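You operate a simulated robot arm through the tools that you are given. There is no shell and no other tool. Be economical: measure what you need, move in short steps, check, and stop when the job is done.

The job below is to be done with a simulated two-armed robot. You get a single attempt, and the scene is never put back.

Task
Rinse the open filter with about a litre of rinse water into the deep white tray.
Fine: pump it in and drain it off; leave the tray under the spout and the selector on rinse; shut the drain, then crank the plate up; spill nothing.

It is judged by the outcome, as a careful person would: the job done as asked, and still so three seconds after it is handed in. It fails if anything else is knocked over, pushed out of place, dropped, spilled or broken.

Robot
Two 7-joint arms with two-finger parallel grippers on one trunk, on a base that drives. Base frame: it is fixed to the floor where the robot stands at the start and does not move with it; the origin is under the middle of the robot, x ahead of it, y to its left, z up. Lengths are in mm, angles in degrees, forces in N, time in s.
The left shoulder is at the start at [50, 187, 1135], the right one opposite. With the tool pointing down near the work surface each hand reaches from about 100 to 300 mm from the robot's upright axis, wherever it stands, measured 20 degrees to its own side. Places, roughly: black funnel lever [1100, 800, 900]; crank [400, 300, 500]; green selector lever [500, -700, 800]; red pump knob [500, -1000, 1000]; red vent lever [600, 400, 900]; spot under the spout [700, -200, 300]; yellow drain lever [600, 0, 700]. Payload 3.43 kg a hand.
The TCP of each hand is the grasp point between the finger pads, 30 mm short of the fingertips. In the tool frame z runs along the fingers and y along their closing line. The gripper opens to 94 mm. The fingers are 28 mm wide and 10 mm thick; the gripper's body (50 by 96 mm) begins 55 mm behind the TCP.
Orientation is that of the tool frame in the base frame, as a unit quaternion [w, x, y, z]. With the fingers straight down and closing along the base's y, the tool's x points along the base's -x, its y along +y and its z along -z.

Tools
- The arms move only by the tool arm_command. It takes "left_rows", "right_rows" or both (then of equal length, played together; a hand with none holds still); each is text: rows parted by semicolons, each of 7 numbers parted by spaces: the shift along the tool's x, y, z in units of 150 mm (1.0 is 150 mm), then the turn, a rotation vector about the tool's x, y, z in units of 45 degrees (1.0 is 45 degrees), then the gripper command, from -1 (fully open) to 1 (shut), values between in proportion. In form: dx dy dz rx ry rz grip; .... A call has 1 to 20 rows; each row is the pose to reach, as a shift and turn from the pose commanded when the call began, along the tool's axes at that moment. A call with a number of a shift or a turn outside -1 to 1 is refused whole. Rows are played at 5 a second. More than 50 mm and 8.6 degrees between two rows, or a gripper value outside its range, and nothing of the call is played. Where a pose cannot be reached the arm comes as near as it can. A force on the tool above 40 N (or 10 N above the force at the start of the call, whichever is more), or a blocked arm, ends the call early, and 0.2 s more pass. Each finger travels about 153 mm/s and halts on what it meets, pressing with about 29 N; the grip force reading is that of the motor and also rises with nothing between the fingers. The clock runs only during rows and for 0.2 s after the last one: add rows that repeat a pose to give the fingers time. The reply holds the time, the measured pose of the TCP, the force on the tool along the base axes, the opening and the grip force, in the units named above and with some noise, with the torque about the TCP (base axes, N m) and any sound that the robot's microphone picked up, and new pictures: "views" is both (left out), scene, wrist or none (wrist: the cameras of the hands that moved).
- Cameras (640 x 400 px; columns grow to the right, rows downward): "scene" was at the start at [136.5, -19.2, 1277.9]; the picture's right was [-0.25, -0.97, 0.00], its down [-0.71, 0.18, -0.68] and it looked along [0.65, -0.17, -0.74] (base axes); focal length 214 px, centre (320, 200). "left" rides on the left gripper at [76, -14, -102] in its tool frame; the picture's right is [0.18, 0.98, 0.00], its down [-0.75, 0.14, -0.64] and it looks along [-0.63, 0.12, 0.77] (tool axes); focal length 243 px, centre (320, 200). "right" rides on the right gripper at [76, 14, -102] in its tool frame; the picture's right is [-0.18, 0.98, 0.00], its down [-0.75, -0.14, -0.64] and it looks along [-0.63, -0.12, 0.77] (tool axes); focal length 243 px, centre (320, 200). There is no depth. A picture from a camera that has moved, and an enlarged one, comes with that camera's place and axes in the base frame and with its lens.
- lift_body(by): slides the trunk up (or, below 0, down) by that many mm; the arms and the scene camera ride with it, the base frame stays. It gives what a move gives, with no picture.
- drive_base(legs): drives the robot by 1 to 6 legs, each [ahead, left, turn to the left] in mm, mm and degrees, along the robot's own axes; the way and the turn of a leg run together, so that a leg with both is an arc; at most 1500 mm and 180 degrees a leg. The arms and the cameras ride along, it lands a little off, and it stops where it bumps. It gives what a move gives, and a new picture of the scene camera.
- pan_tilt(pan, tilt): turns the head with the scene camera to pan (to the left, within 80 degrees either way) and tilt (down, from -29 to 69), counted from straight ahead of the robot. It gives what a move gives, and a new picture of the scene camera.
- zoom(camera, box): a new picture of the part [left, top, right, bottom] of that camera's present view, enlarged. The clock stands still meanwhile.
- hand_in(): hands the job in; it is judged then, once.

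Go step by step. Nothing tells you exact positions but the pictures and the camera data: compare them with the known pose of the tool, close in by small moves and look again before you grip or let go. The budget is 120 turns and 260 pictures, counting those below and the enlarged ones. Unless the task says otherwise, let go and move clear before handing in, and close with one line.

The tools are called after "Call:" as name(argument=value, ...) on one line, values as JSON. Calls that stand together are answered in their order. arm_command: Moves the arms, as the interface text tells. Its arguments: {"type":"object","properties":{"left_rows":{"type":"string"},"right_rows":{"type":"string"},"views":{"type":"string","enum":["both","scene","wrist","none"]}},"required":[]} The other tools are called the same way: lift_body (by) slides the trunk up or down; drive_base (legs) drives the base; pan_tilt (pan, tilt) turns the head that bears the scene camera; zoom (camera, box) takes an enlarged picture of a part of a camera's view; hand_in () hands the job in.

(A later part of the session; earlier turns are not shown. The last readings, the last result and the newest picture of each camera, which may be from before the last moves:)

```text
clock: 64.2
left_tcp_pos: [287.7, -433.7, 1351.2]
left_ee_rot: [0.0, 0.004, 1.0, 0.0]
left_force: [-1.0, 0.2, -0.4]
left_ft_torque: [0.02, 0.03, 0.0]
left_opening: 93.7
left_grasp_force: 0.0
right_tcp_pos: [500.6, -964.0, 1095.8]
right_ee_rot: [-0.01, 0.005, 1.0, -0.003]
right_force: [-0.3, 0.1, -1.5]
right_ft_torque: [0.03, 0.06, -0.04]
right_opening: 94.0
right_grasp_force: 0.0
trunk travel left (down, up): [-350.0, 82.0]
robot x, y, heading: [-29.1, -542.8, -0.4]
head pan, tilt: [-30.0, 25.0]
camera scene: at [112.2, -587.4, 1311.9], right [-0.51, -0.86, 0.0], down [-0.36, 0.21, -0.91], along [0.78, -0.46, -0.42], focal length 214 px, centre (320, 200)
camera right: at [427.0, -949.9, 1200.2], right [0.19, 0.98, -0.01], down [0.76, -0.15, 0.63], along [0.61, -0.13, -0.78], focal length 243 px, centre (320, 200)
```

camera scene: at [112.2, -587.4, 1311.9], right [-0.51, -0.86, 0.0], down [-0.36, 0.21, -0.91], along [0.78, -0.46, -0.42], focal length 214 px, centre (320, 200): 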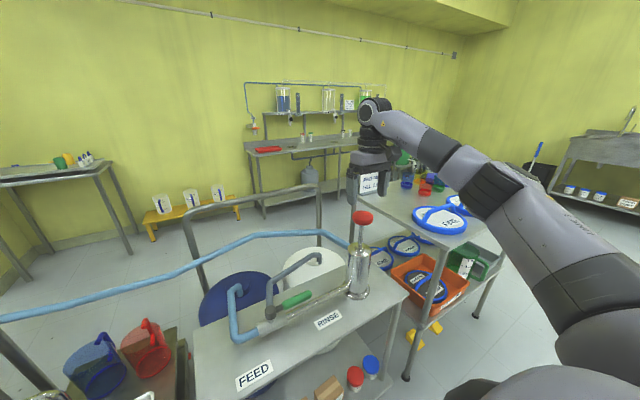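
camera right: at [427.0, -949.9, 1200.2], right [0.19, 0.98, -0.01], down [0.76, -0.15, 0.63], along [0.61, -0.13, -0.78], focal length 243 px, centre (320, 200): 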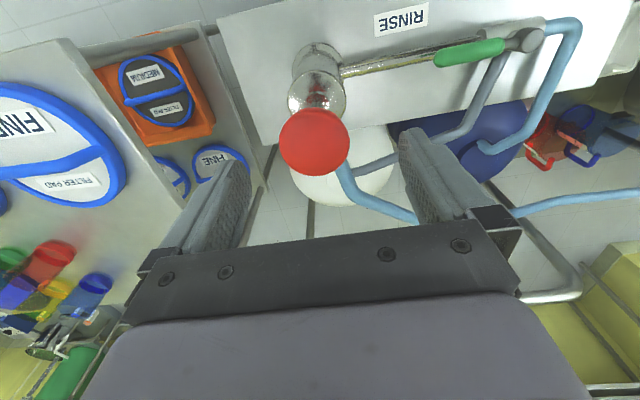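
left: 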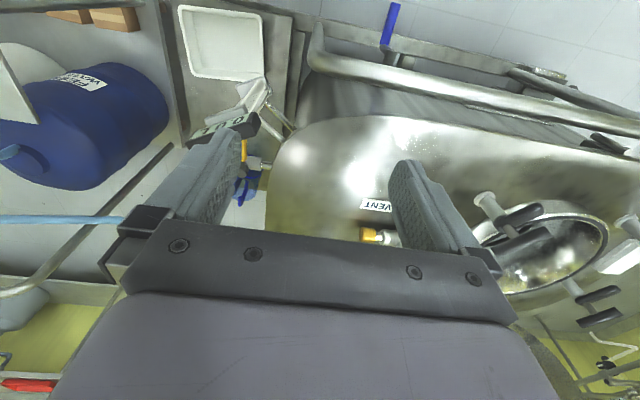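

The knob is about 15 mm further ahead and 9 mm right of the hand. I correct and descend halfway to check.

Call:
arm_command(right_rows="-0.1 -0.06 0.1 0 0 0 -1;-0.1 -0.06 0.25 0 0 0 -1", views="both")

Call:
zoom(camera="scene", box=[310, 140, 430, 260])

```text
clock: 64.8
left_tcp_pos: [287.4, -435.2, 1351.2]
left_ee_rot: [0.0, 0.003, 1.0, -0.001]
left_force: [0.3, 0.2, -0.1]
left_ft_torque: [-0.03, 0.01, -0.01]
left_opening: 93.9
left_grasp_force: 0.1
right_tcp_pos: [513.0, -975.7, 1058.6]
right_ee_rot: [-0.009, 0.005, 1.0, -0.001]
right_force: [0.1, 0.0, 0.9]
right_ft_torque: [0.01, 0.01, -0.02]
right_opening: 93.8
right_grasp_force: 0.0
trunk travel left (down, up): [-350.0, 82.0]
robot x, y, heading: [-26.1, -540.5, -0.3]
head pan, tilt: [-30.0, 25.0]
camera scene: at [111.9, -588.1, 1311.9], right [-0.51, -0.86, 0.0], down [-0.36, 0.22, -0.91], along [0.78, -0.46, -0.42], focal length 214 px, centre (320, 200)
camera right: at [440.7, -960.0, 1162.6], right [0.19, 0.98, -0.01], down [0.76, -0.15, 0.63], along [0.62, -0.13, -0.78], focal length 243 px, centre (320, 200)
```

scene: 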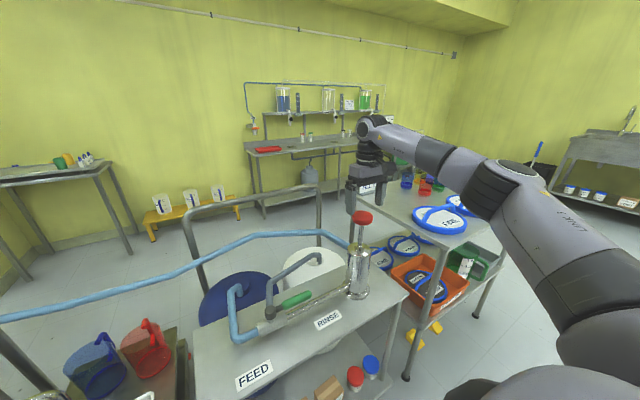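
right: 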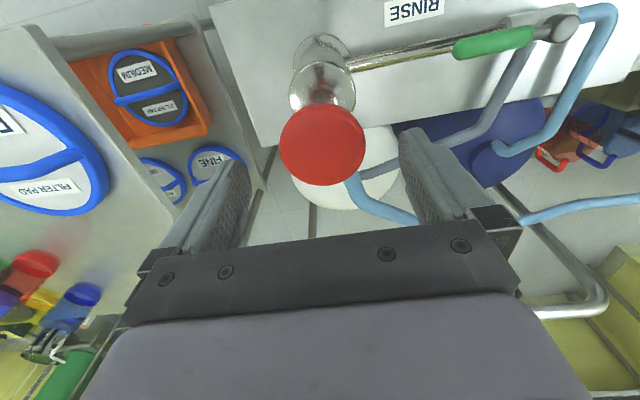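

```text
3.33 times, centred on (370, 200) of scene
camera zoom: at [111.9, -588.1, 1311.9], right [-0.51, -0.86, 0.0], down [-0.36, 0.22, -0.91], along [0.78, -0.46, -0.42], focal length 715 px, centre (153, 200)
```

zoom: 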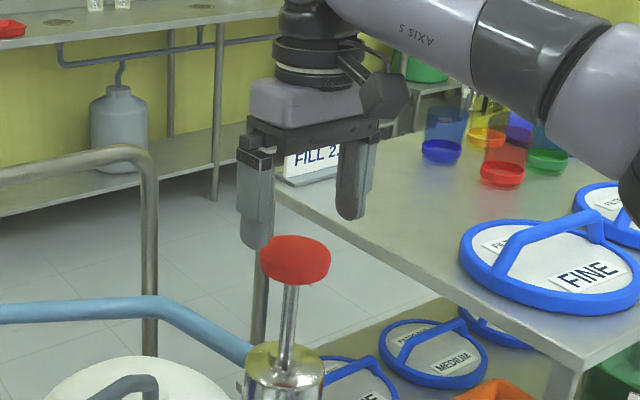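

The knob is centred below. I descend to its height and close.

Call:
arm_command(right_rows="-0.02 0 0.15 0 0 0 -1;-0.02 0 0.35 0 0 0 -1;-0.02 0 0.35 0 0 0 0.3;-0.02 0 0.35 0 0 0 1;-0.02 0 0.35 0 0 0 1", views="both")

Call:
zoom(camera="scene", box=[310, 140, 430, 260])

```text
clock: 66.0
left_tcp_pos: [286.6, -433.5, 1350.8]
left_ee_rot: [0.0, 0.004, 1.0, -0.001]
left_force: [-1.5, -0.4, -0.4]
left_ft_torque: [-0.04, -0.02, 0.04]
left_opening: 93.9
left_grasp_force: 0.1
right_tcp_pos: [515.9, -974.8, 1006.9]
right_ee_rot: [-0.009, 0.005, 1.0, -0.002]
right_force: [0.3, 4.7, -2.0]
right_ft_torque: [-0.03, -0.31, 0.1]
right_opening: 62.5
right_grasp_force: 45.2
trunk travel left (down, up): [-350.0, 82.0]
robot x, y, heading: [-29.2, -540.5, -0.4]
head pan, tilt: [-30.0, 25.0]
camera scene: at [111.9, -587.1, 1311.9], right [-0.51, -0.86, 0.0], down [-0.36, 0.21, -0.91], along [0.78, -0.46, -0.42], focal length 214 px, centre (320, 200)
camera right: at [442.0, -959.8, 1111.2], right [0.19, 0.98, -0.01], down [0.76, -0.15, 0.63], along [0.62, -0.13, -0.78], focal length 243 px, centre (320, 200)
```

scene: 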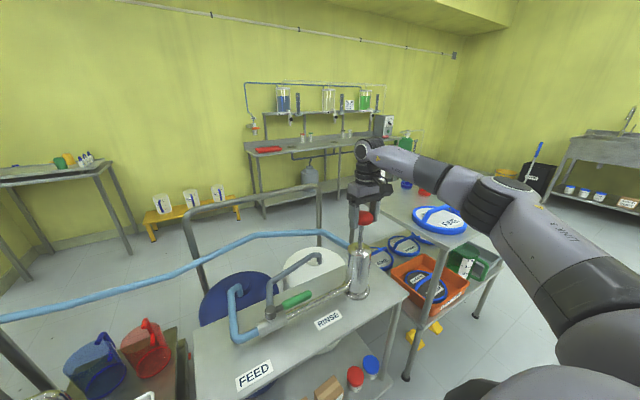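
right: 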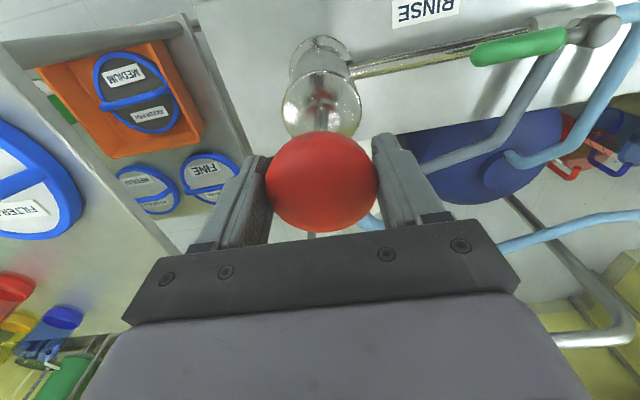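

```text
3.33 times, centred on (370, 200) of scene
camera zoom: at [111.9, -587.1, 1311.9], right [-0.51, -0.86, 0.0], down [-0.36, 0.21, -0.91], along [0.78, -0.46, -0.42], focal length 715 px, centre (153, 200)
```

zoom: 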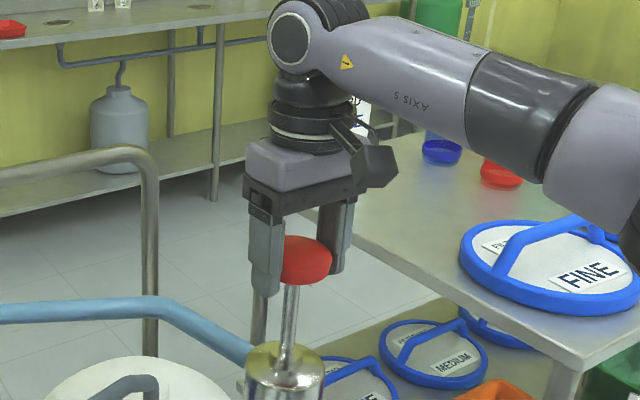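

The knob is held (62 mm). I turn the head towards the litre display and push the knob down a short way.

Call:
pan_tilt(pan=40, tilt=30)

Call:
arm_command(right_rows="0 0 0.05 0 0 0 1;0 0 0.1 0 0 0 1;0 0 0.15 0 0 0 1;0 0 0.2 0 0 0 1;0 0 0.25 0 0 0 1", views="both")

```text
clock: 67.4
left_tcp_pos: [287.1, -432.4, 1351.5]
left_ee_rot: [0.001, 0.003, 1.0, -0.001]
left_force: [-0.6, 0.1, -0.7]
left_ft_torque: [-0.02, -0.01, -0.02]
left_opening: 93.9
left_grasp_force: 0.1
right_tcp_pos: [515.9, -974.3, 1006.9]
right_ee_rot: [-0.009, 0.005, 1.0, -0.002]
right_force: [1.3, 7.7, -2.0]
right_ft_torque: [0.16, 0.04, 0.19]
right_opening: 62.2
right_grasp_force: 44.5
trunk travel left (down, up): [-350.0, 82.0]
robot x, y, heading: [-27.8, -537.9, -0.4]
head pan, tilt: [40.0, 30.0]
camera scene: at [102.6, -482.6, 1303.9], right [0.64, -0.77, 0.0], down [-0.39, -0.32, -0.87], along [0.67, 0.55, -0.5], focal length 214 px, centre (320, 200)
```

scene: 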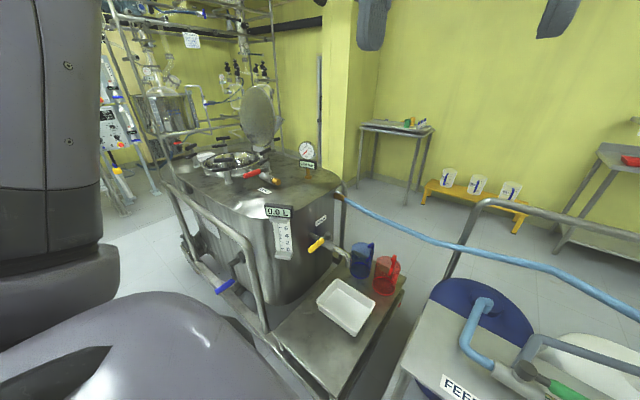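

```text
clock: 68.6
left_tcp_pos: [289.0, -433.7, 1350.9]
left_ee_rot: [-0.001, 0.003, 1.0, -0.001]
left_force: [0.6, -0.4, 0.5]
left_ft_torque: [0.0, 0.01, 0.04]
left_opening: 93.7
left_grasp_force: 0.1
right_tcp_pos: [515.4, -973.9, 969.2]
right_ee_rot: [-0.007, 0.005, 1.0, -0.002]
right_force: [23.3, 2.2, 8.0]
right_ft_torque: [-0.26, -0.01, 0.16]
right_opening: 62.5
right_grasp_force: 44.5
trunk travel left (down, up): [-350.0, 82.0]
robot x, y, heading: [-27.8, -540.0, -0.6]
head pan, tilt: [40.0, 30.0]
camera scene: at [104.2, -482.5, 1303.8], right [0.64, -0.77, 0.0], down [-0.39, -0.32, -0.87], along [0.67, 0.55, -0.5], focal length 214 px, centre (320, 200)
camera right: at [441.6, -959.6, 1073.5], right [0.19, 0.98, -0.01], down [0.76, -0.15, 0.63], along [0.62, -0.13, -0.77], focal length 243 px, centre (320, 200)
```

scene: 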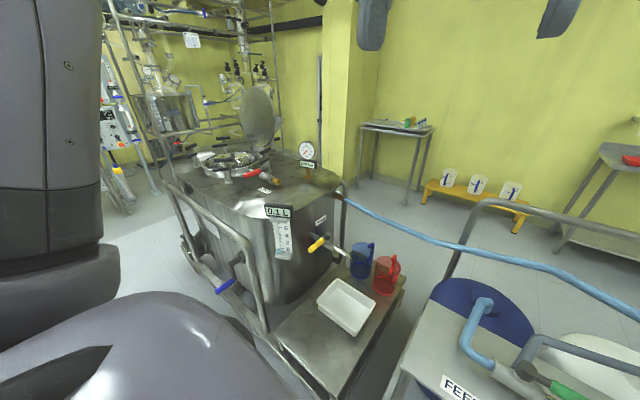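
right: 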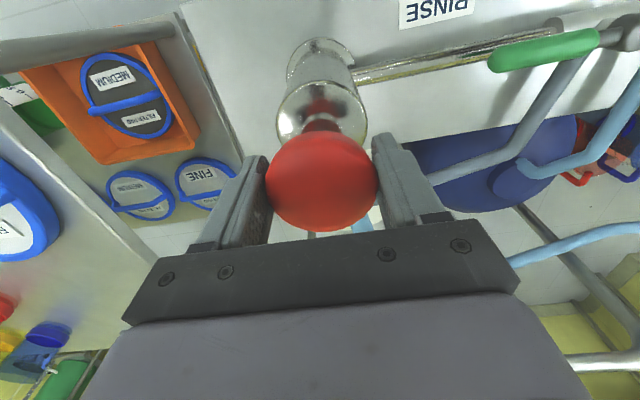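

The display now reads 0.1 L and rinse water goes in. There is some side force (+x), so I let the hand shift slightly ahead while pushing further down.

Call:
arm_command(right_rows="-0.02 0 0 0 0 0 1;-0.03 0 0.07 0 0 0 1;-0.035 0 0.14 0 0 0 1;-0.04 0 0.2 0 0 0 1", views="both")

```text
clock: 69.6
left_tcp_pos: [285.5, -431.9, 1352.7]
left_ee_rot: [0.002, 0.004, 1.0, -0.002]
left_force: [-0.5, 0.1, 0.4]
left_ft_torque: [-0.01, 0.0, -0.02]
left_opening: 94.0
left_grasp_force: 0.1
right_tcp_pos: [515.9, -974.6, 940.6]
right_ee_rot: [-0.011, 0.005, 1.0, -0.001]
right_force: [-15.1, 11.3, 10.3]
right_ft_torque: [0.27, -0.22, -0.29]
right_opening: 62.3
right_grasp_force: 44.8
trunk travel left (down, up): [-350.0, 82.0]
robot x, y, heading: [-26.3, -538.1, -0.7]
head pan, tilt: [40.0, 30.0]
camera scene: at [99.4, -481.3, 1304.3], right [0.64, -0.77, 0.0], down [-0.38, -0.32, -0.87], along [0.67, 0.55, -0.5], focal length 214 px, centre (320, 200)
camera right: at [442.6, -959.6, 1045.3], right [0.19, 0.98, -0.01], down [0.77, -0.15, 0.63], along [0.61, -0.13, -0.78], focal length 243 px, centre (320, 200)
```

scene: 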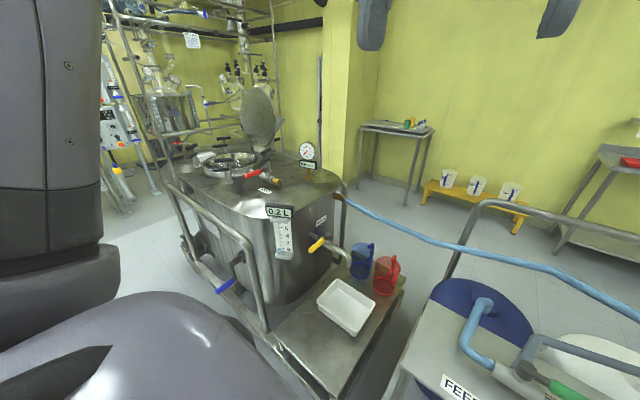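
right: 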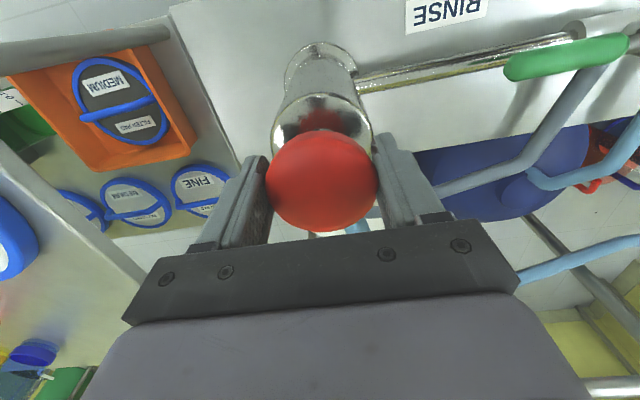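

0.2 L now. I ease the side offset and push on down to the bottom of the stroke.

Call:
arm_command(right_rows="0.015 0 0.05 0 0 0 1;0.015 0 0.1 0 0 0 1;0.015 0 0.15 0 0 0 1", views="scene")

Call:
zoom(camera="scene", box=[220, 130, 420, 330])

```text
clock: 70.2
left_tcp_pos: [283.9, -432.6, 1352.5]
left_ee_rot: [0.002, 0.003, 1.0, -0.001]
left_force: [-0.4, 0.1, 0.5]
left_ft_torque: [-0.02, -0.03, 0.02]
left_opening: 94.1
left_grasp_force: 0.1
right_tcp_pos: [515.6, -975.0, 936.8]
right_ee_rot: [-0.001, 0.005, 1.0, 0.002]
right_force: [-12.9, 4.7, 20.5]
right_ft_torque: [0.21, 0.96, 0.05]
right_opening: 62.5
right_grasp_force: 45.1
trunk travel left (down, up): [-350.0, 82.0]
robot x, y, heading: [-28.5, -541.4, -0.6]
head pan, tilt: [40.0, 30.0]
stopped in row 3 (right hand): the force on the tool passed its limit at 45 N (the readings are from after the stop); the commanded pose is now the measured one
camera scene: at [99.0, -481.6, 1304.3], right [0.64, -0.77, 0.0], down [-0.38, -0.32, -0.87], along [0.67, 0.55, -0.5], focal length 214 px, centre (320, 200)
```

scene: 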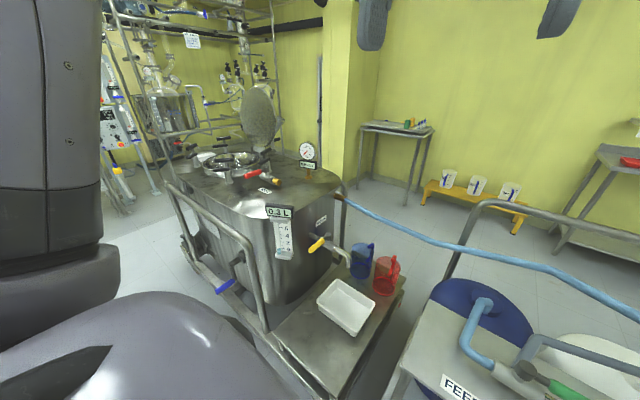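

```text
2.00 times, centred on (320, 230) of scene
camera zoom: at [99.0, -481.6, 1304.3], right [0.64, -0.77, 0.0], down [-0.38, -0.32, -0.87], along [0.67, 0.55, -0.5], focal length 429 px, centre (320, 140)
```

zoom: 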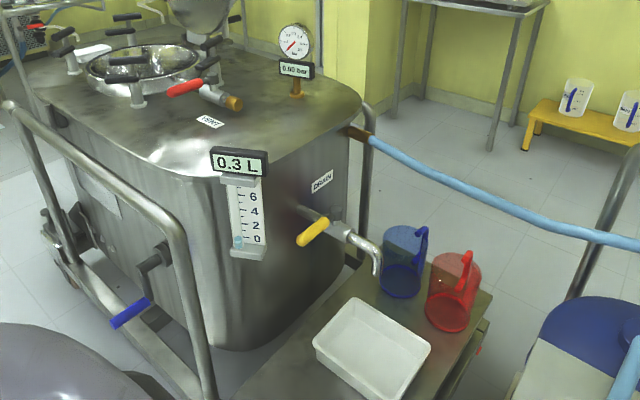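

0.3 L with one stroke of about 70 mm, and the spout mouth is plumb over the tray. Now I pull up and push down again.

Call:
arm_command(right_rows="0 0 -0.09 0 0 0 1;0 0 -0.18 0 0 0 1;0 0 -0.28 0 0 0 1;0 0 -0.37 0 0 0 1;0 0 -0.46 0 0 0 1", views="both")

```text
clock: 71.4
left_tcp_pos: [284.4, -433.5, 1352.7]
left_ee_rot: [0.002, 0.003, 1.0, -0.002]
left_force: [0.3, 0.0, -0.3]
left_ft_torque: [0.0, -0.01, -0.01]
left_opening: 94.0
left_grasp_force: 0.1
right_tcp_pos: [516.3, -974.7, 1004.1]
right_ee_rot: [-0.004, 0.006, 1.0, -0.001]
right_force: [-22.2, 9.6, 4.5]
right_ft_torque: [0.32, 0.14, 0.53]
right_opening: 62.3
right_grasp_force: 45.0
trunk travel left (down, up): [-350.0, 82.0]
robot x, y, heading: [-28.5, -542.8, -0.6]
head pan, tilt: [40.0, 30.0]
camera scene: at [99.3, -482.0, 1304.3], right [0.64, -0.77, 0.0], down [-0.38, -0.32, -0.87], along [0.67, 0.55, -0.5], focal length 214 px, centre (320, 200)
camera right: at [441.6, -959.8, 1107.5], right [0.2, 0.98, 0.0], down [0.76, -0.15, 0.64], along [0.62, -0.13, -0.77], focal length 243 px, centre (320, 200)
```

scene: 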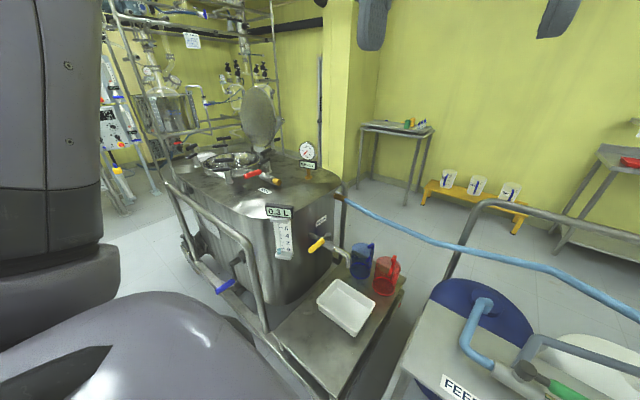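
right: 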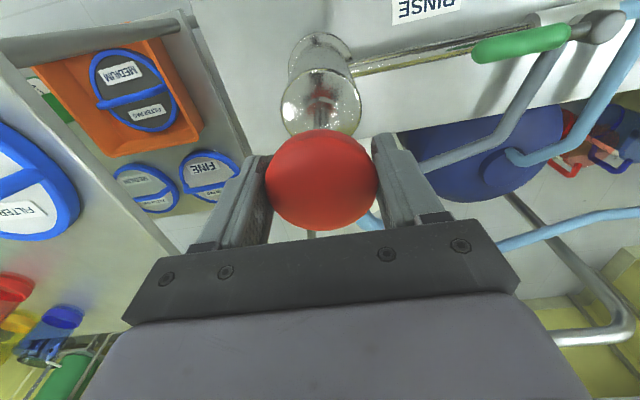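

The knob follows well. I do another full stroke down and back up, relieving the side force.

Call:
arm_command(right_rows="0.02 0 0 0 0 0 1;0.02 0 0.08 0 0 0 1;0.02 0 0.17 0 0 0 1;0.02 0 0.26 0 0 0 1;0.02 0 0.35 0 0 0 1;0.02 0 0.44 0 0 0 1;0.02 0 0.45 0 0 0 1;0.02 0 0.35 0 0 0 1;0.02 0 0.25 0 0 0 1;0.02 0 0.15 0 0 0 1;0.02 0 0.05 0 0 0 1;0.02 0 -0.01 0 0 0 1", views="scene")

Call:
zoom(camera="scene", box=[240, 130, 370, 280])

```text
clock: 74.0
left_tcp_pos: [287.8, -433.3, 1351.0]
left_ee_rot: [0.0, 0.004, 1.0, -0.002]
left_force: [0.4, 0.1, 0.4]
left_ft_torque: [0.02, 0.01, -0.04]
left_opening: 93.9
left_grasp_force: 0.1
right_tcp_pos: [515.7, -974.3, 1003.7]
right_ee_rot: [-0.002, 0.006, 1.0, -0.002]
right_force: [11.6, 13.2, 3.5]
right_ft_torque: [0.37, -0.06, 0.34]
right_opening: 62.2
right_grasp_force: 45.5
trunk travel left (down, up): [-350.0, 82.0]
robot x, y, heading: [-26.2, -538.5, -0.2]
head pan, tilt: [40.0, 30.0]
camera scene: at [103.4, -481.5, 1303.8], right [0.64, -0.77, 0.0], down [-0.39, -0.32, -0.87], along [0.67, 0.55, -0.5], focal length 214 px, centre (320, 200)
```

scene: 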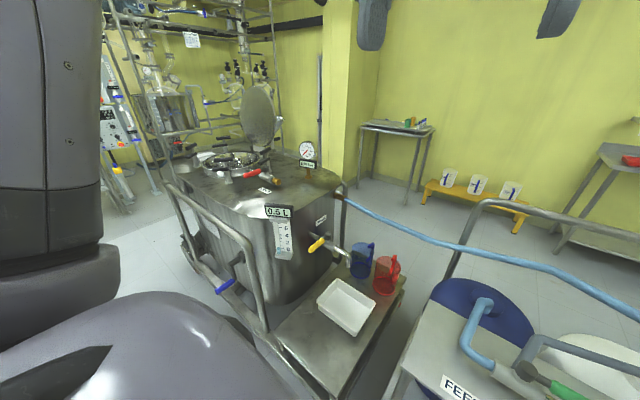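

```text
2.67 times, centred on (305, 205) of scene
camera zoom: at [103.4, -481.5, 1303.8], right [0.64, -0.77, 0.0], down [-0.39, -0.32, -0.87], along [0.67, 0.55, -0.5], focal length 572 px, centre (360, 187)
```

zoom: 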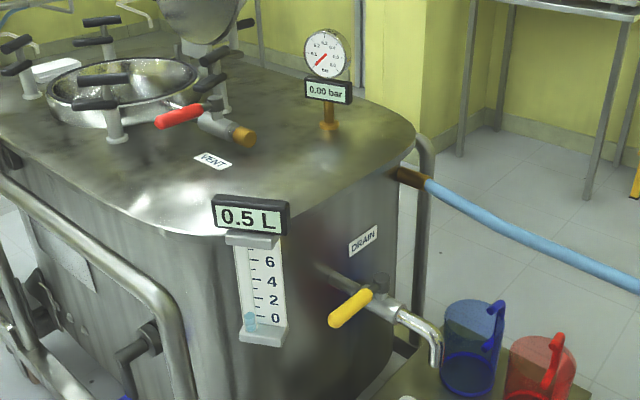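

0.5 L after two strokes, pressure 0.00 bar. Two more strokes should give about 1.0 L.

Call:
arm_command(right_rows="-0.005 0 0.11 0 0 0 1;-0.005 0 0.22 0 0 0 1;-0.005 0 0.33 0 0 0 1;-0.005 0 0.43 0 0 0 1;-0.005 0 0.45 0 0 0 1;-0.005 0 0.34 0 0 0 1;-0.005 0 0.22 0 0 0 1;-0.005 0 0.11 0 0 0 1;-0.005 0 -0.01 0 0 0 1;-0.005 0 -0.01 0 0 0 1;-0.005 0 0.11 0 0 0 1;-0.005 0 0.22 0 0 0 1;-0.005 0 0.33 0 0 0 1;-0.005 0 0.43 0 0 0 1;-0.005 0 0.44 0 0 0 1", views="scene")

Call:
zoom(camera="scene", box=[240, 130, 370, 280])

```text
clock: 77.2
left_tcp_pos: [286.1, -431.7, 1351.2]
left_ee_rot: [0.001, 0.003, 1.0, -0.002]
left_force: [0.6, -0.6, 0.7]
left_ft_torque: [0.0, 0.02, -0.01]
left_opening: 94.2
left_grasp_force: 0.0
right_tcp_pos: [516.8, -973.5, 938.0]
right_ee_rot: [-0.001, 0.004, 1.0, -0.002]
right_force: [0.0, 17.6, 10.6]
right_ft_torque: [-0.12, 0.23, -0.2]
right_opening: 62.2
right_grasp_force: 45.1
trunk travel left (down, up): [-350.0, 82.0]
robot x, y, heading: [-27.8, -539.0, -0.5]
head pan, tilt: [40.0, 30.0]
camera scene: at [101.3, -480.6, 1304.0], right [0.64, -0.77, 0.0], down [-0.39, -0.32, -0.87], along [0.67, 0.55, -0.5], focal length 214 px, centre (320, 200)
```

scene: 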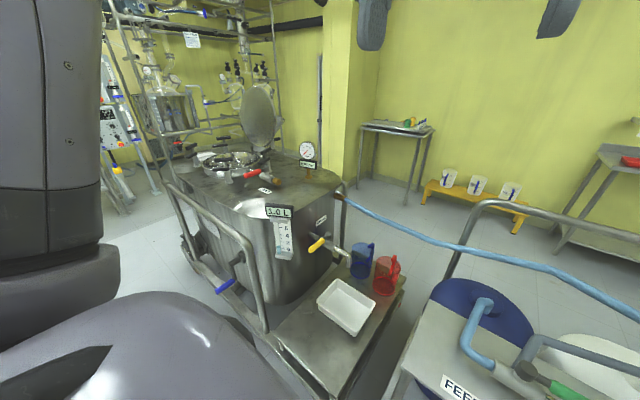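

```text
2.67 times, centred on (305, 205) of scene
camera zoom: at [101.3, -480.6, 1304.0], right [0.64, -0.77, 0.0], down [-0.39, -0.32, -0.87], along [0.67, 0.55, -0.5], focal length 572 px, centre (360, 187)
```

zoom: 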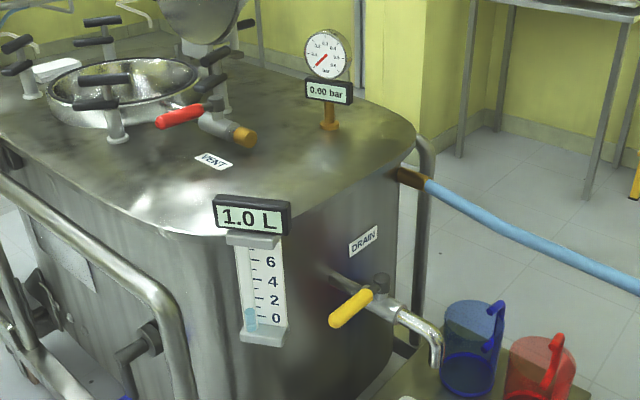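

1.0 L is in. I release the knob, rise and draw the hand back.

Call:
arm_command(right_rows="0 0 0 0 0 0 -1;0 0 0 0 0 0 -1;0 0 -0.3 0 0 0 -1;0 0 -0.6 0 0 0 -1;0 0 -0.9 0 0 0 -1", views="none")

Call:
arm_command(right_rows="0.1 0.1 -0.2 0 0 0 -1;0.3 0.3 -0.2 0 0 0 -1;0.5 0.5 -0.2 0 0 0 -1;0.7 0.7 -0.2 0 0 0 -1;0.9 0.9 -0.2 0 0 0 -1", views="none")

Call:
arm_command(right_rows="0.1 0.2 0 0 0 0 -1;0.3 0.4 0 0 0 0 -1;0.4 0.6 0 0 0 0 -1;0.5 0.8 0 0 0 0 -1", views="scene")

```text
clock: 78.4
left_tcp_pos: [286.5, -432.5, 1351.6]
left_ee_rot: [0.001, 0.003, 1.0, -0.001]
left_force: [0.0, 0.4, 0.3]
left_ft_torque: [0.01, -0.04, -0.02]
left_opening: 94.0
left_grasp_force: 0.0
right_tcp_pos: [516.9, -974.4, 1072.4]
right_ee_rot: [-0.003, 0.006, 1.0, 0.0]
right_force: [-0.2, 0.5, -0.5]
right_ft_torque: [-0.02, -0.02, 0.01]
right_opening: 93.8
right_grasp_force: 0.0
trunk travel left (down, up): [-350.0, 82.0]
robot x, y, heading: [-29.6, -541.8, -0.7]
head pan, tilt: [40.0, 30.0]
```

```text
clock: 79.6
left_tcp_pos: [288.0, -434.2, 1349.9]
left_ee_rot: [0.001, 0.003, 1.0, 0.0]
left_force: [-0.3, 0.3, -0.3]
left_ft_torque: [-0.03, 0.03, 0.01]
left_opening: 93.7
left_grasp_force: 0.1
right_tcp_pos: [382.9, -839.9, 1101.2]
right_ee_rot: [-0.002, 0.007, 1.0, -0.001]
right_force: [-0.6, -0.2, 0.5]
right_ft_torque: [0.02, 0.02, -0.02]
right_opening: 94.0
right_grasp_force: 0.2
trunk travel left (down, up): [-350.0, 82.0]
robot x, y, heading: [-30.8, -542.0, -0.6]
head pan, tilt: [40.0, 30.0]
```

```text
clock: 80.6
left_tcp_pos: [286.7, -432.8, 1352.2]
left_ee_rot: [0.0, 0.004, 1.0, -0.001]
left_force: [-0.4, 0.2, 0.0]
left_ft_torque: [0.01, 0.03, 0.03]
left_opening: 94.1
left_grasp_force: 0.0
right_tcp_pos: [308.4, -720.0, 1102.2]
right_ee_rot: [-0.003, 0.005, 1.0, -0.001]
right_force: [-0.1, 0.2, 1.1]
right_ft_torque: [-0.04, 0.0, -0.01]
right_opening: 93.9
right_grasp_force: 0.1
trunk travel left (down, up): [-350.0, 82.0]
robot x, y, heading: [-27.1, -541.8, -0.6]
head pan, tilt: [40.0, 30.0]
camera scene: at [102.3, -482.9, 1304.0], right [0.64, -0.77, 0.0], down [-0.39, -0.32, -0.87], along [0.67, 0.55, -0.5], focal length 214 px, centre (320, 200)
```

scene: 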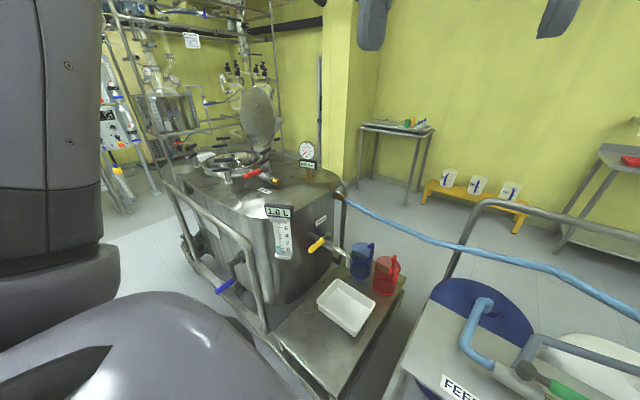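

Now I drive back left to stand before the drain valve, and look at it.

Call:
drive_base(legs=[[0, 440, 0.5]])

Call:
pan_tilt(pan=0, tilt=40)

Call:
zoom(camera="scene", box=[220, 120, 400, 300])

```text
clock: 85.0
left_tcp_pos: [290.9, -2.0, 1351.7]
left_ee_rot: [0.0, 0.002, 1.0, -0.002]
left_force: [-0.2, -0.3, -0.3]
left_ft_torque: [0.0, -0.02, 0.03]
left_opening: 93.8
left_grasp_force: 0.1
right_tcp_pos: [311.8, -286.4, 1102.4]
right_ee_rot: [-0.002, 0.004, 1.0, -0.001]
right_force: [-0.2, 0.0, 0.7]
right_ft_torque: [-0.01, 0.0, -0.01]
right_opening: 93.8
right_grasp_force: 0.0
trunk travel left (down, up): [-350.0, 82.0]
robot x, y, heading: [-24.5, -108.0, -0.2]
head pan, tilt: [40.0, 30.0]
camera scene: at [105.2, -51.2, 1304.0], right [0.64, -0.77, 0.0], down [-0.38, -0.32, -0.87], along [0.67, 0.55, -0.5], focal length 214 px, centre (320, 200)
```

scene: 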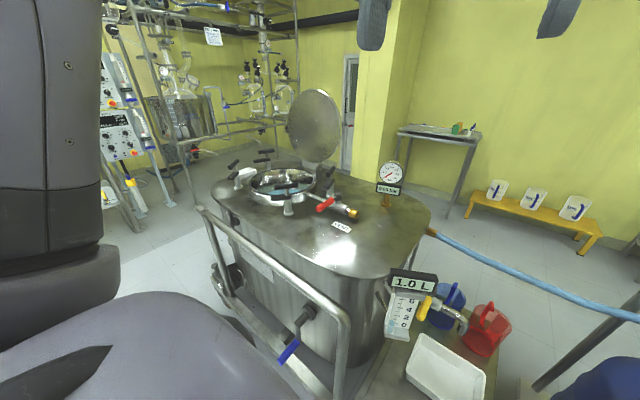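

```text
clock: 86.0
left_tcp_pos: [289.7, -0.8, 1351.6]
left_ee_rot: [0.0, 0.002, 1.0, 0.0]
left_force: [-0.3, -0.2, 0.2]
left_ft_torque: [-0.01, -0.01, 0.02]
left_opening: 94.0
left_grasp_force: 0.0
right_tcp_pos: [312.1, -286.3, 1101.3]
right_ee_rot: [-0.003, 0.003, 1.0, -0.001]
right_force: [0.0, -0.4, 0.9]
right_ft_torque: [0.0, 0.0, 0.02]
right_opening: 94.0
right_grasp_force: 0.0
trunk travel left (down, up): [-350.0, 82.0]
robot x, y, heading: [-23.1, -106.1, -0.1]
head pan, tilt: [0.0, 40.0]
camera scene: at [120.6, -109.5, 1288.7], right [0.0, -1.0, 0.0], down [-0.64, 0.0, -0.77], along [0.77, 0.0, -0.64], focal length 214 px, centre (320, 200)
```

scene: 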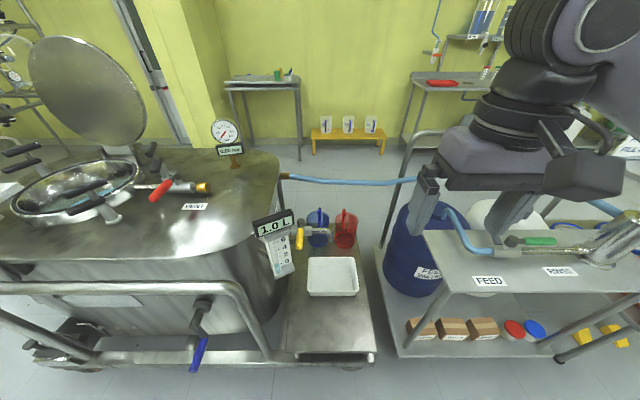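

```text
2.22 times, centred on (310, 210) of scene
camera zoom: at [120.6, -109.5, 1288.7], right [0.0, -1.0, 0.0], down [-0.64, 0.0, -0.77], along [0.77, 0.0, -0.64], focal length 477 px, centre (342, 178)
```

zoom: 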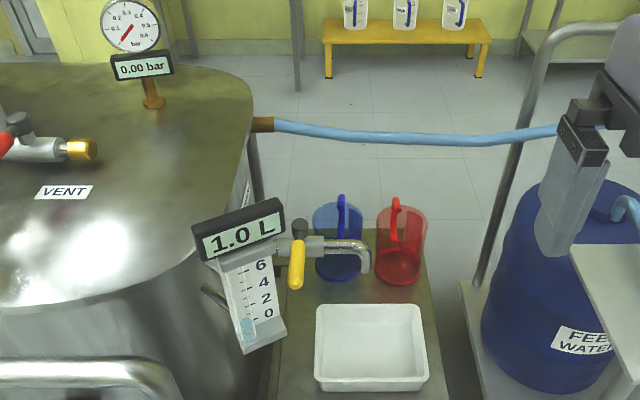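

The lever runs from its stem at about (685, -39) to its tip at (580, -39), z 690, pointing at me, across the pipe: shut. I move nearer, turn the hand so its camera is on the free side and close the fingers.

Call:
drive_base(legs=[[95, 60, 0]])

Call:
arm_command(right_rows="0 0 0 0 0 -0.18 1;0 0 0 0 0 -0.36 1;0 0 0 0 0 -0.54 1;0 0 0 0 0 -0.72 1;0 0 0 0 0 -0.9 1;0 0 0 0 0 -1 1", views="none")

Call:
lift_body(by=-150)

Call:
zoom(camera="scene", box=[160, 100, 480, 400])

Call:
zoom(camera="right", box=[0, 0, 640, 400])

```text
clock: 87.2
left_tcp_pos: [356.2, 42.5, 1351.4]
left_ee_rot: [0.001, 0.004, 1.0, -0.001]
left_force: [-0.6, 0.1, 0.9]
left_ft_torque: [0.0, -0.03, -0.02]
left_opening: 93.9
left_grasp_force: 0.1
right_tcp_pos: [374.9, -243.1, 1102.3]
right_ee_rot: [-0.003, 0.008, 1.0, 0.0]
right_force: [-0.3, 0.2, 0.2]
right_ft_torque: [0.02, -0.02, -0.01]
right_opening: 93.9
right_grasp_force: 0.0
trunk travel left (down, up): [-350.0, 82.0]
robot x, y, heading: [40.4, -64.9, -0.6]
head pan, tilt: [0.0, 40.0]
stopped in leg 1: the robot was blocked; the commanded pose is now the measured one
camera scene: at [184.7, -64.7, 1288.9], right [-0.01, -1.0, 0.0], down [-0.64, 0.01, -0.77], along [0.77, -0.01, -0.64], focal length 214 px, centre (320, 200)
```

scene: 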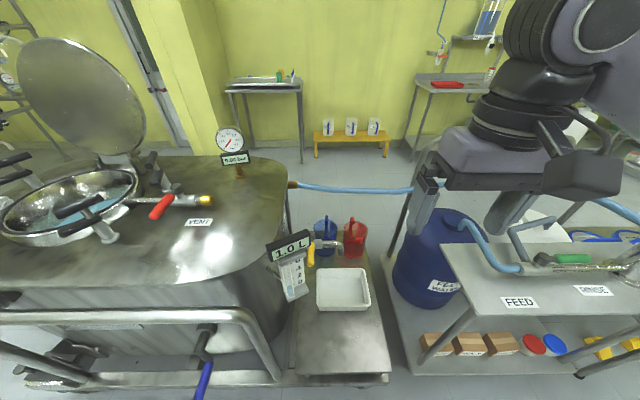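

```text
clock: 88.6
left_tcp_pos: [358.3, 42.7, 1351.0]
left_ee_rot: [-0.001, 0.003, 1.0, -0.001]
left_force: [0.1, 0.4, -0.7]
left_ft_torque: [0.02, 0.01, -0.01]
left_opening: 93.8
left_grasp_force: 0.0
right_tcp_pos: [377.6, -244.5, 1101.3]
right_ee_rot: [-0.003, -0.377, 0.926, 0.0]
right_force: [0.4, -0.4, -1.2]
right_ft_torque: [0.01, 0.01, 0.0]
right_opening: 0.2
right_grasp_force: 29.1
trunk travel left (down, up): [-350.0, 82.0]
robot x, y, heading: [41.9, -67.7, -0.7]
head pan, tilt: [0.0, 40.0]
```

```text
clock: 90.3
left_tcp_pos: [357.5, 42.0, 1200.0]
left_ee_rot: [-0.001, 0.004, 1.0, -0.001]
left_force: [-1.1, -0.2, -0.6]
left_ft_torque: [0.0, 0.01, 0.0]
left_opening: 93.9
left_grasp_force: 0.1
right_tcp_pos: [377.3, -243.5, 951.7]
right_ee_rot: [-0.003, -0.376, 0.927, 0.001]
right_force: [-0.4, 0.1, 0.6]
right_ft_torque: [0.01, 0.02, -0.01]
right_opening: 0.1
right_grasp_force: 29.1
trunk travel left (down, up): [-200.0, 232.0]
robot x, y, heading: [40.1, -62.5, -0.5]
head pan, tilt: [0.0, 40.0]
```

```text
1.33 times, centred on (320, 250) of scene
camera zoom: at [186.0, -64.4, 1138.7], right [-0.01, -1.0, 0.0], down [-0.64, 0.01, -0.77], along [0.77, -0.01, -0.64], focal length 286 px, centre (320, 133)
```

zoom: 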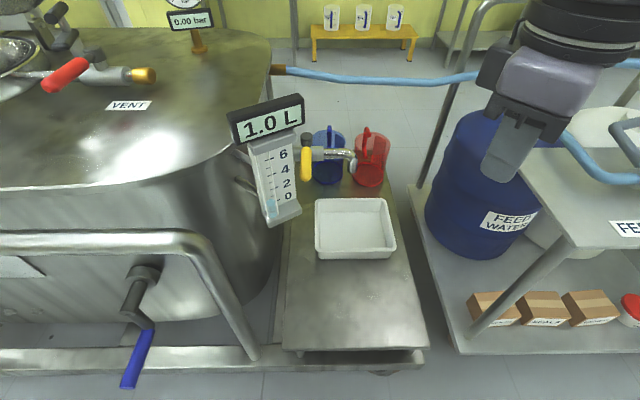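

```text
1.00 times, centred on (320, 200) of right (not enlarged: the box is as wide or as high as the picture)
camera zoom: at [313.8, -286.5, 1055.0], right [-0.55, 0.83, 0.0], down [0.64, 0.42, 0.64], along [0.53, 0.35, -0.77], focal length 243 px, centre (320, 200)
```

zoom: 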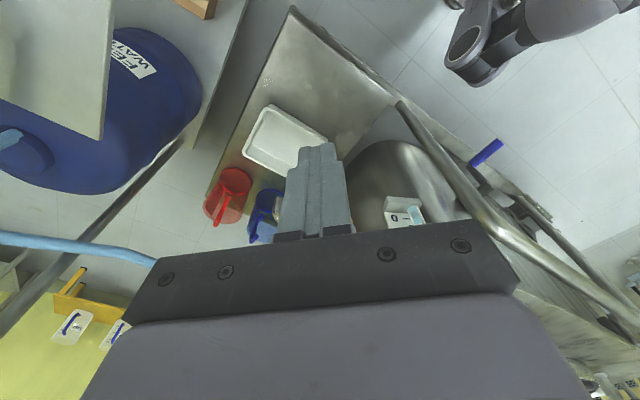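

The base touched something low at the front, so I back off 10 mm. Then I bring the closed hand forward over the stand, clear of the display.

Call:
drive_base(legs=[[-12, 0, 0]])

Call:
arm_command(right_rows="-0.23 -0.03 0.03 0 0 0 1;-0.46 -0.06 0.06 0 0 0 1;-0.69 -0.1 0.1 0 0 0 1;-0.9 -0.13 0.13 0 0 0 1", views="none")

Call:
arm_command(right_rows="-0.2 -0.1 0.05 0 0 0 1;-0.4 -0.2 0.1 0 0 0 1;-0.6 -0.3 0.15 0 0 0 1;-0.75 -0.4 0.2 0 0 0 1", views="both")

```text
clock: 91.1
left_tcp_pos: [345.2, 43.4, 1200.4]
left_ee_rot: [-0.001, 0.003, 1.0, -0.001]
left_force: [0.6, -0.7, -0.1]
left_ft_torque: [0.0, -0.04, 0.0]
left_opening: 94.2
left_grasp_force: 0.0
right_tcp_pos: [364.4, -242.3, 952.4]
right_ee_rot: [-0.003, -0.375, 0.927, 0.001]
right_force: [-1.0, 0.0, 0.1]
right_ft_torque: [-0.02, -0.01, -0.04]
right_opening: 0.1
right_grasp_force: 29.7
trunk travel left (down, up): [-200.0, 232.0]
robot x, y, heading: [31.8, -65.2, -0.7]
head pan, tilt: [0.0, 40.0]
camera scene: at [173.8, -64.3, 1138.7], right [-0.01, -1.0, 0.0], down [-0.64, 0.01, -0.77], along [0.77, -0.01, -0.64], focal length 214 px, centre (320, 200)
```

scene: 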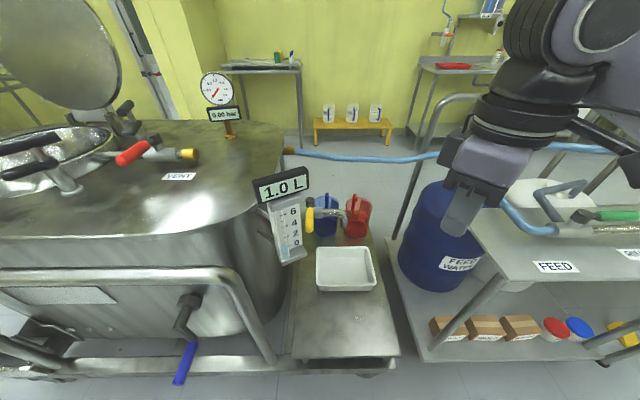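

```text
clock: 92.1
left_tcp_pos: [345.1, 42.8, 1201.3]
left_ee_rot: [-0.002, 0.003, 1.0, -0.001]
left_force: [0.5, -0.5, -0.8]
left_ft_torque: [0.01, 0.02, 0.01]
left_opening: 93.7
left_grasp_force: 0.1
right_tcp_pos: [477.8, -164.6, 930.8]
right_ee_rot: [-0.003, -0.374, 0.927, 0.0]
right_force: [-0.7, -0.6, -1.1]
right_ft_torque: [-0.01, -0.01, 0.01]
right_opening: 0.0
right_grasp_force: 29.3
trunk travel left (down, up): [-200.0, 232.0]
robot x, y, heading: [29.6, -64.3, -0.8]
head pan, tilt: [0.0, 40.0]
```

```text
clock: 93.1
left_tcp_pos: [345.5, 42.8, 1200.1]
left_ee_rot: [-0.001, 0.003, 1.0, -0.001]
left_force: [0.7, -0.2, -0.3]
left_ft_torque: [0.01, 0.02, 0.02]
left_opening: 93.9
left_grasp_force: 0.2
right_tcp_pos: [549.9, -139.4, 914.0]
right_ee_rot: [-0.003, -0.376, 0.927, 0.001]
right_force: [0.1, -0.4, 0.2]
right_ft_torque: [0.0, 0.03, 0.0]
right_opening: 0.3
right_grasp_force: 28.8
right hand out of reach, approached as far as the arm can: row 3, 4
trunk travel left (down, up): [-200.0, 232.0]
robot x, y, heading: [28.9, -64.9, -0.8]
head pan, tilt: [0.0, 40.0]
camera scene: at [174.1, -64.3, 1138.7], right [-0.01, -1.0, 0.0], down [-0.64, 0.01, -0.77], along [0.77, -0.01, -0.64], focal length 214 px, centre (320, 200)
camera right: at [487.6, -182.7, 1016.9], right [-0.55, 0.83, 0.0], down [0.64, 0.42, 0.64], along [0.53, 0.35, -0.77], focal length 243 px, centre (320, 200)
```

scene: 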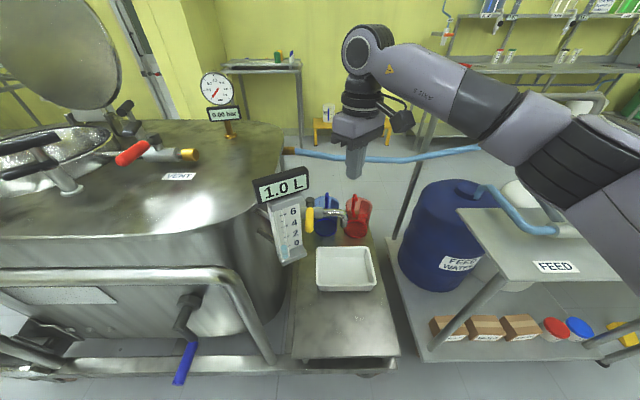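
right: 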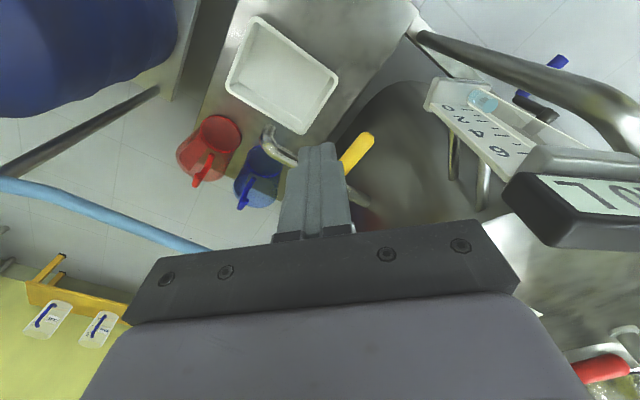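

The hand is at its reach limit with the tool upright. I tilt the hand 25 degrees (wrist back towards my right shoulder, away from the display) to gain reach.

Call:
arm_command(right_rows="0.1 0.06 0 -0.04 -0.14 0 1;0.1 0.06 0 -0.08 -0.28 0 1;0.1 0.06 0 -0.12 -0.42 0 1;0.1 0.06 0 -0.151 -0.535 0 1;0.1 0.06 0 -0.151 -0.535 0 1", views="both")

```text
clock: 94.3
left_tcp_pos: [345.7, 42.4, 1199.5]
left_ee_rot: [-0.001, 0.003, 1.0, -0.001]
left_force: [0.7, -0.5, 0.1]
left_ft_torque: [0.03, -0.02, 0.0]
left_opening: 94.1
left_grasp_force: 0.1
right_tcp_pos: [531.9, -142.2, 914.3]
right_ee_rot: [0.168, -0.366, 0.905, 0.134]
right_force: [-0.3, 0.8, 0.2]
right_ft_torque: [0.01, -0.04, -0.03]
right_opening: 0.3
right_grasp_force: 29.6
trunk travel left (down, up): [-200.0, 232.0]
robot x, y, heading: [28.7, -64.8, -0.6]
head pan, tilt: [0.0, 40.0]
camera scene: at [174.1, -64.3, 1138.7], right [-0.01, -1.0, 0.0], down [-0.64, 0.01, -0.77], along [0.77, -0.01, -0.64], focal length 214 px, centre (320, 200)
camera right: at [450.9, -217.7, 978.7], right [-0.57, 0.8, 0.19], down [0.48, 0.13, 0.87], along [0.67, 0.59, -0.45], focal length 243 px, centre (320, 200)
```

scene: 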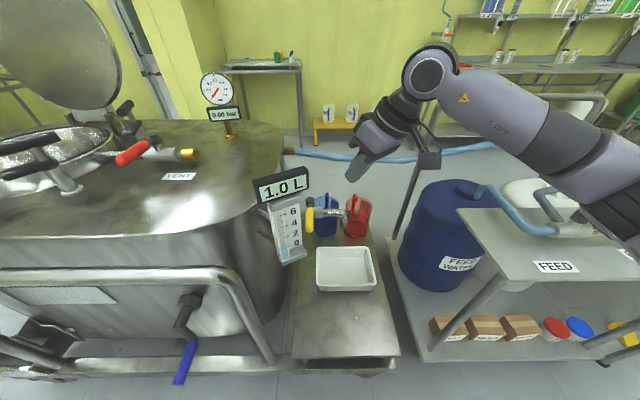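
right: 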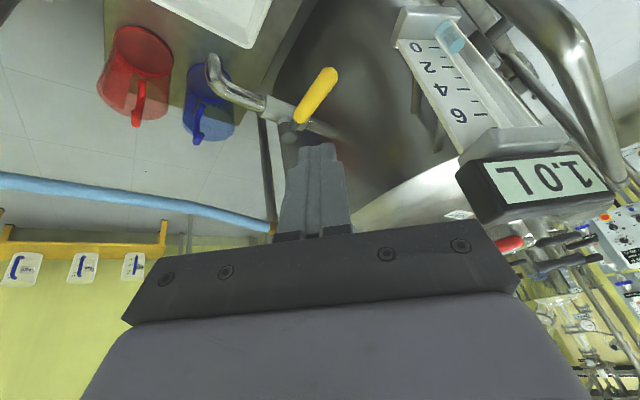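

Now the lever and scale are well seen: stem (690,-39,700), tip (585,-39,686). I bring the hand above the gap on the vessel side of the lever.

Call:
arm_command(right_rows="-0.16 0.05 0.25 0 0 0 1;-0.32 0.1 0.5 0 0 0 1;-0.49 0.15 0.75 0 0 0 1;-0.65 0.197 1.0 0 0 0 1", views="both")

```text
clock: 95.3
left_tcp_pos: [345.7, 43.4, 1200.4]
left_ee_rot: [-0.002, 0.004, 1.0, 0.0]
left_force: [0.9, 0.0, -0.2]
left_ft_torque: [0.01, 0.0, -0.01]
left_opening: 94.1
left_grasp_force: 0.1
right_tcp_pos: [605.0, -7.3, 821.3]
right_ee_rot: [0.168, -0.366, 0.905, 0.133]
right_force: [-0.2, 1.3, 0.1]
right_ft_torque: [-0.03, 0.0, -0.04]
right_opening: 0.0
right_grasp_force: 28.9
trunk travel left (down, up): [-200.0, 232.0]
robot x, y, heading: [34.5, -62.6, -0.7]
head pan, tilt: [0.0, 40.0]
camera scene: at [174.1, -64.0, 1138.7], right [-0.01, -1.0, 0.0], down [-0.64, 0.01, -0.77], along [0.77, -0.01, -0.64], focal length 214 px, centre (320, 200)
camera right: at [522.8, -82.3, 886.3], right [-0.57, 0.8, 0.19], down [0.48, 0.13, 0.87], along [0.67, 0.59, -0.46], focal length 243 px, centre (320, 200)
```

scene: 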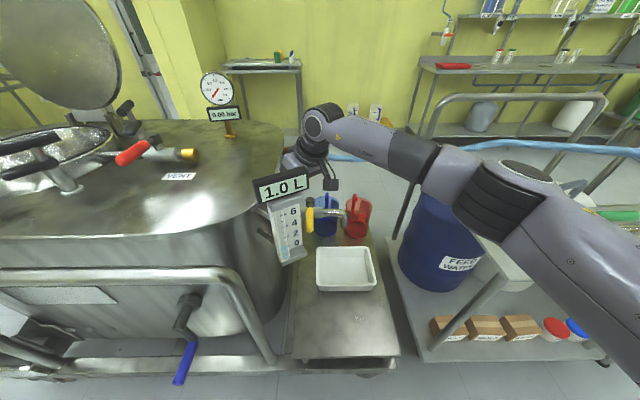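
right: 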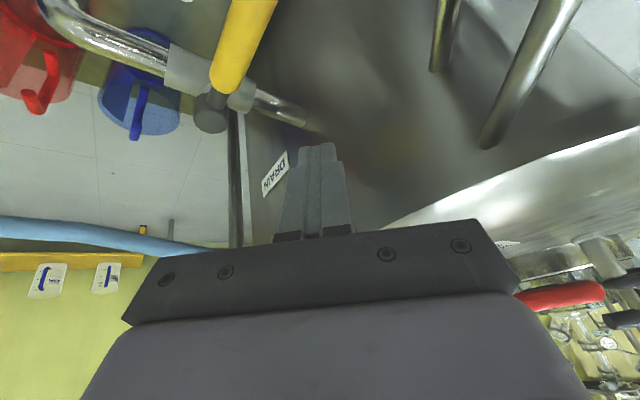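

The fingers are between the vessel wall and the lever. I descend most of the way and check.

Call:
arm_command(right_rows="0.1 -0.03 0.23 0 0 0 1;0.2 -0.065 0.46 0 0 0 1", views="wrist")

Call:
zoom(camera="scene", box=[240, 130, 400, 290])

```text
clock: 95.9
left_tcp_pos: [345.6, 43.4, 1200.6]
left_ee_rot: [-0.001, 0.004, 1.0, -0.001]
left_force: [-0.1, -0.6, -0.4]
left_ft_torque: [-0.02, 0.01, -0.04]
left_opening: 94.0
left_grasp_force: 0.2
right_tcp_pos: [606.7, -8.8, 792.8]
right_ee_rot: [0.169, -0.364, 0.906, 0.133]
right_force: [0.6, -0.3, 0.0]
right_ft_torque: [-0.03, 0.01, -0.02]
right_opening: 0.0
right_grasp_force: 28.8
right hand out of reach, approached as far as the arm can: row 1, 2
trunk travel left (down, up): [-200.0, 232.0]
robot x, y, heading: [30.8, -62.7, -0.9]
head pan, tilt: [0.0, 40.0]
camera right: at [523.1, -83.0, 857.8], right [-0.57, 0.8, 0.19], down [0.48, 0.13, 0.87], along [0.67, 0.59, -0.46], focal length 243 px, centre (320, 200)
```

right: 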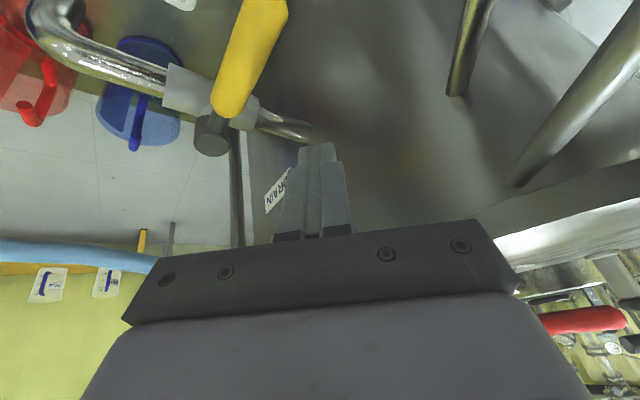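

```text
2.50 times, centred on (320, 210) of scene
camera zoom: at [174.2, -64.3, 1138.6], right [-0.01, -1.0, 0.0], down [-0.64, 0.01, -0.77], along [0.77, -0.01, -0.64], focal length 536 px, centre (320, 175)
```

zoom: 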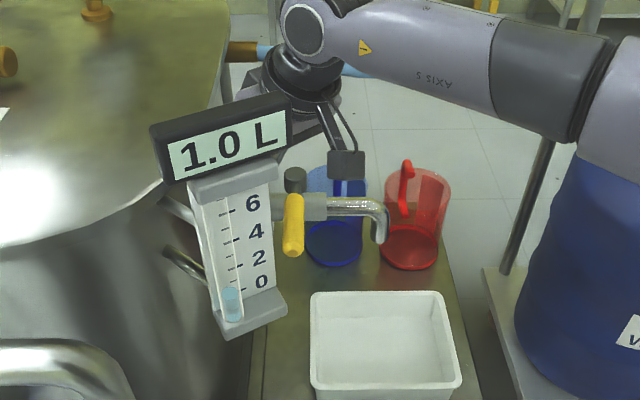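

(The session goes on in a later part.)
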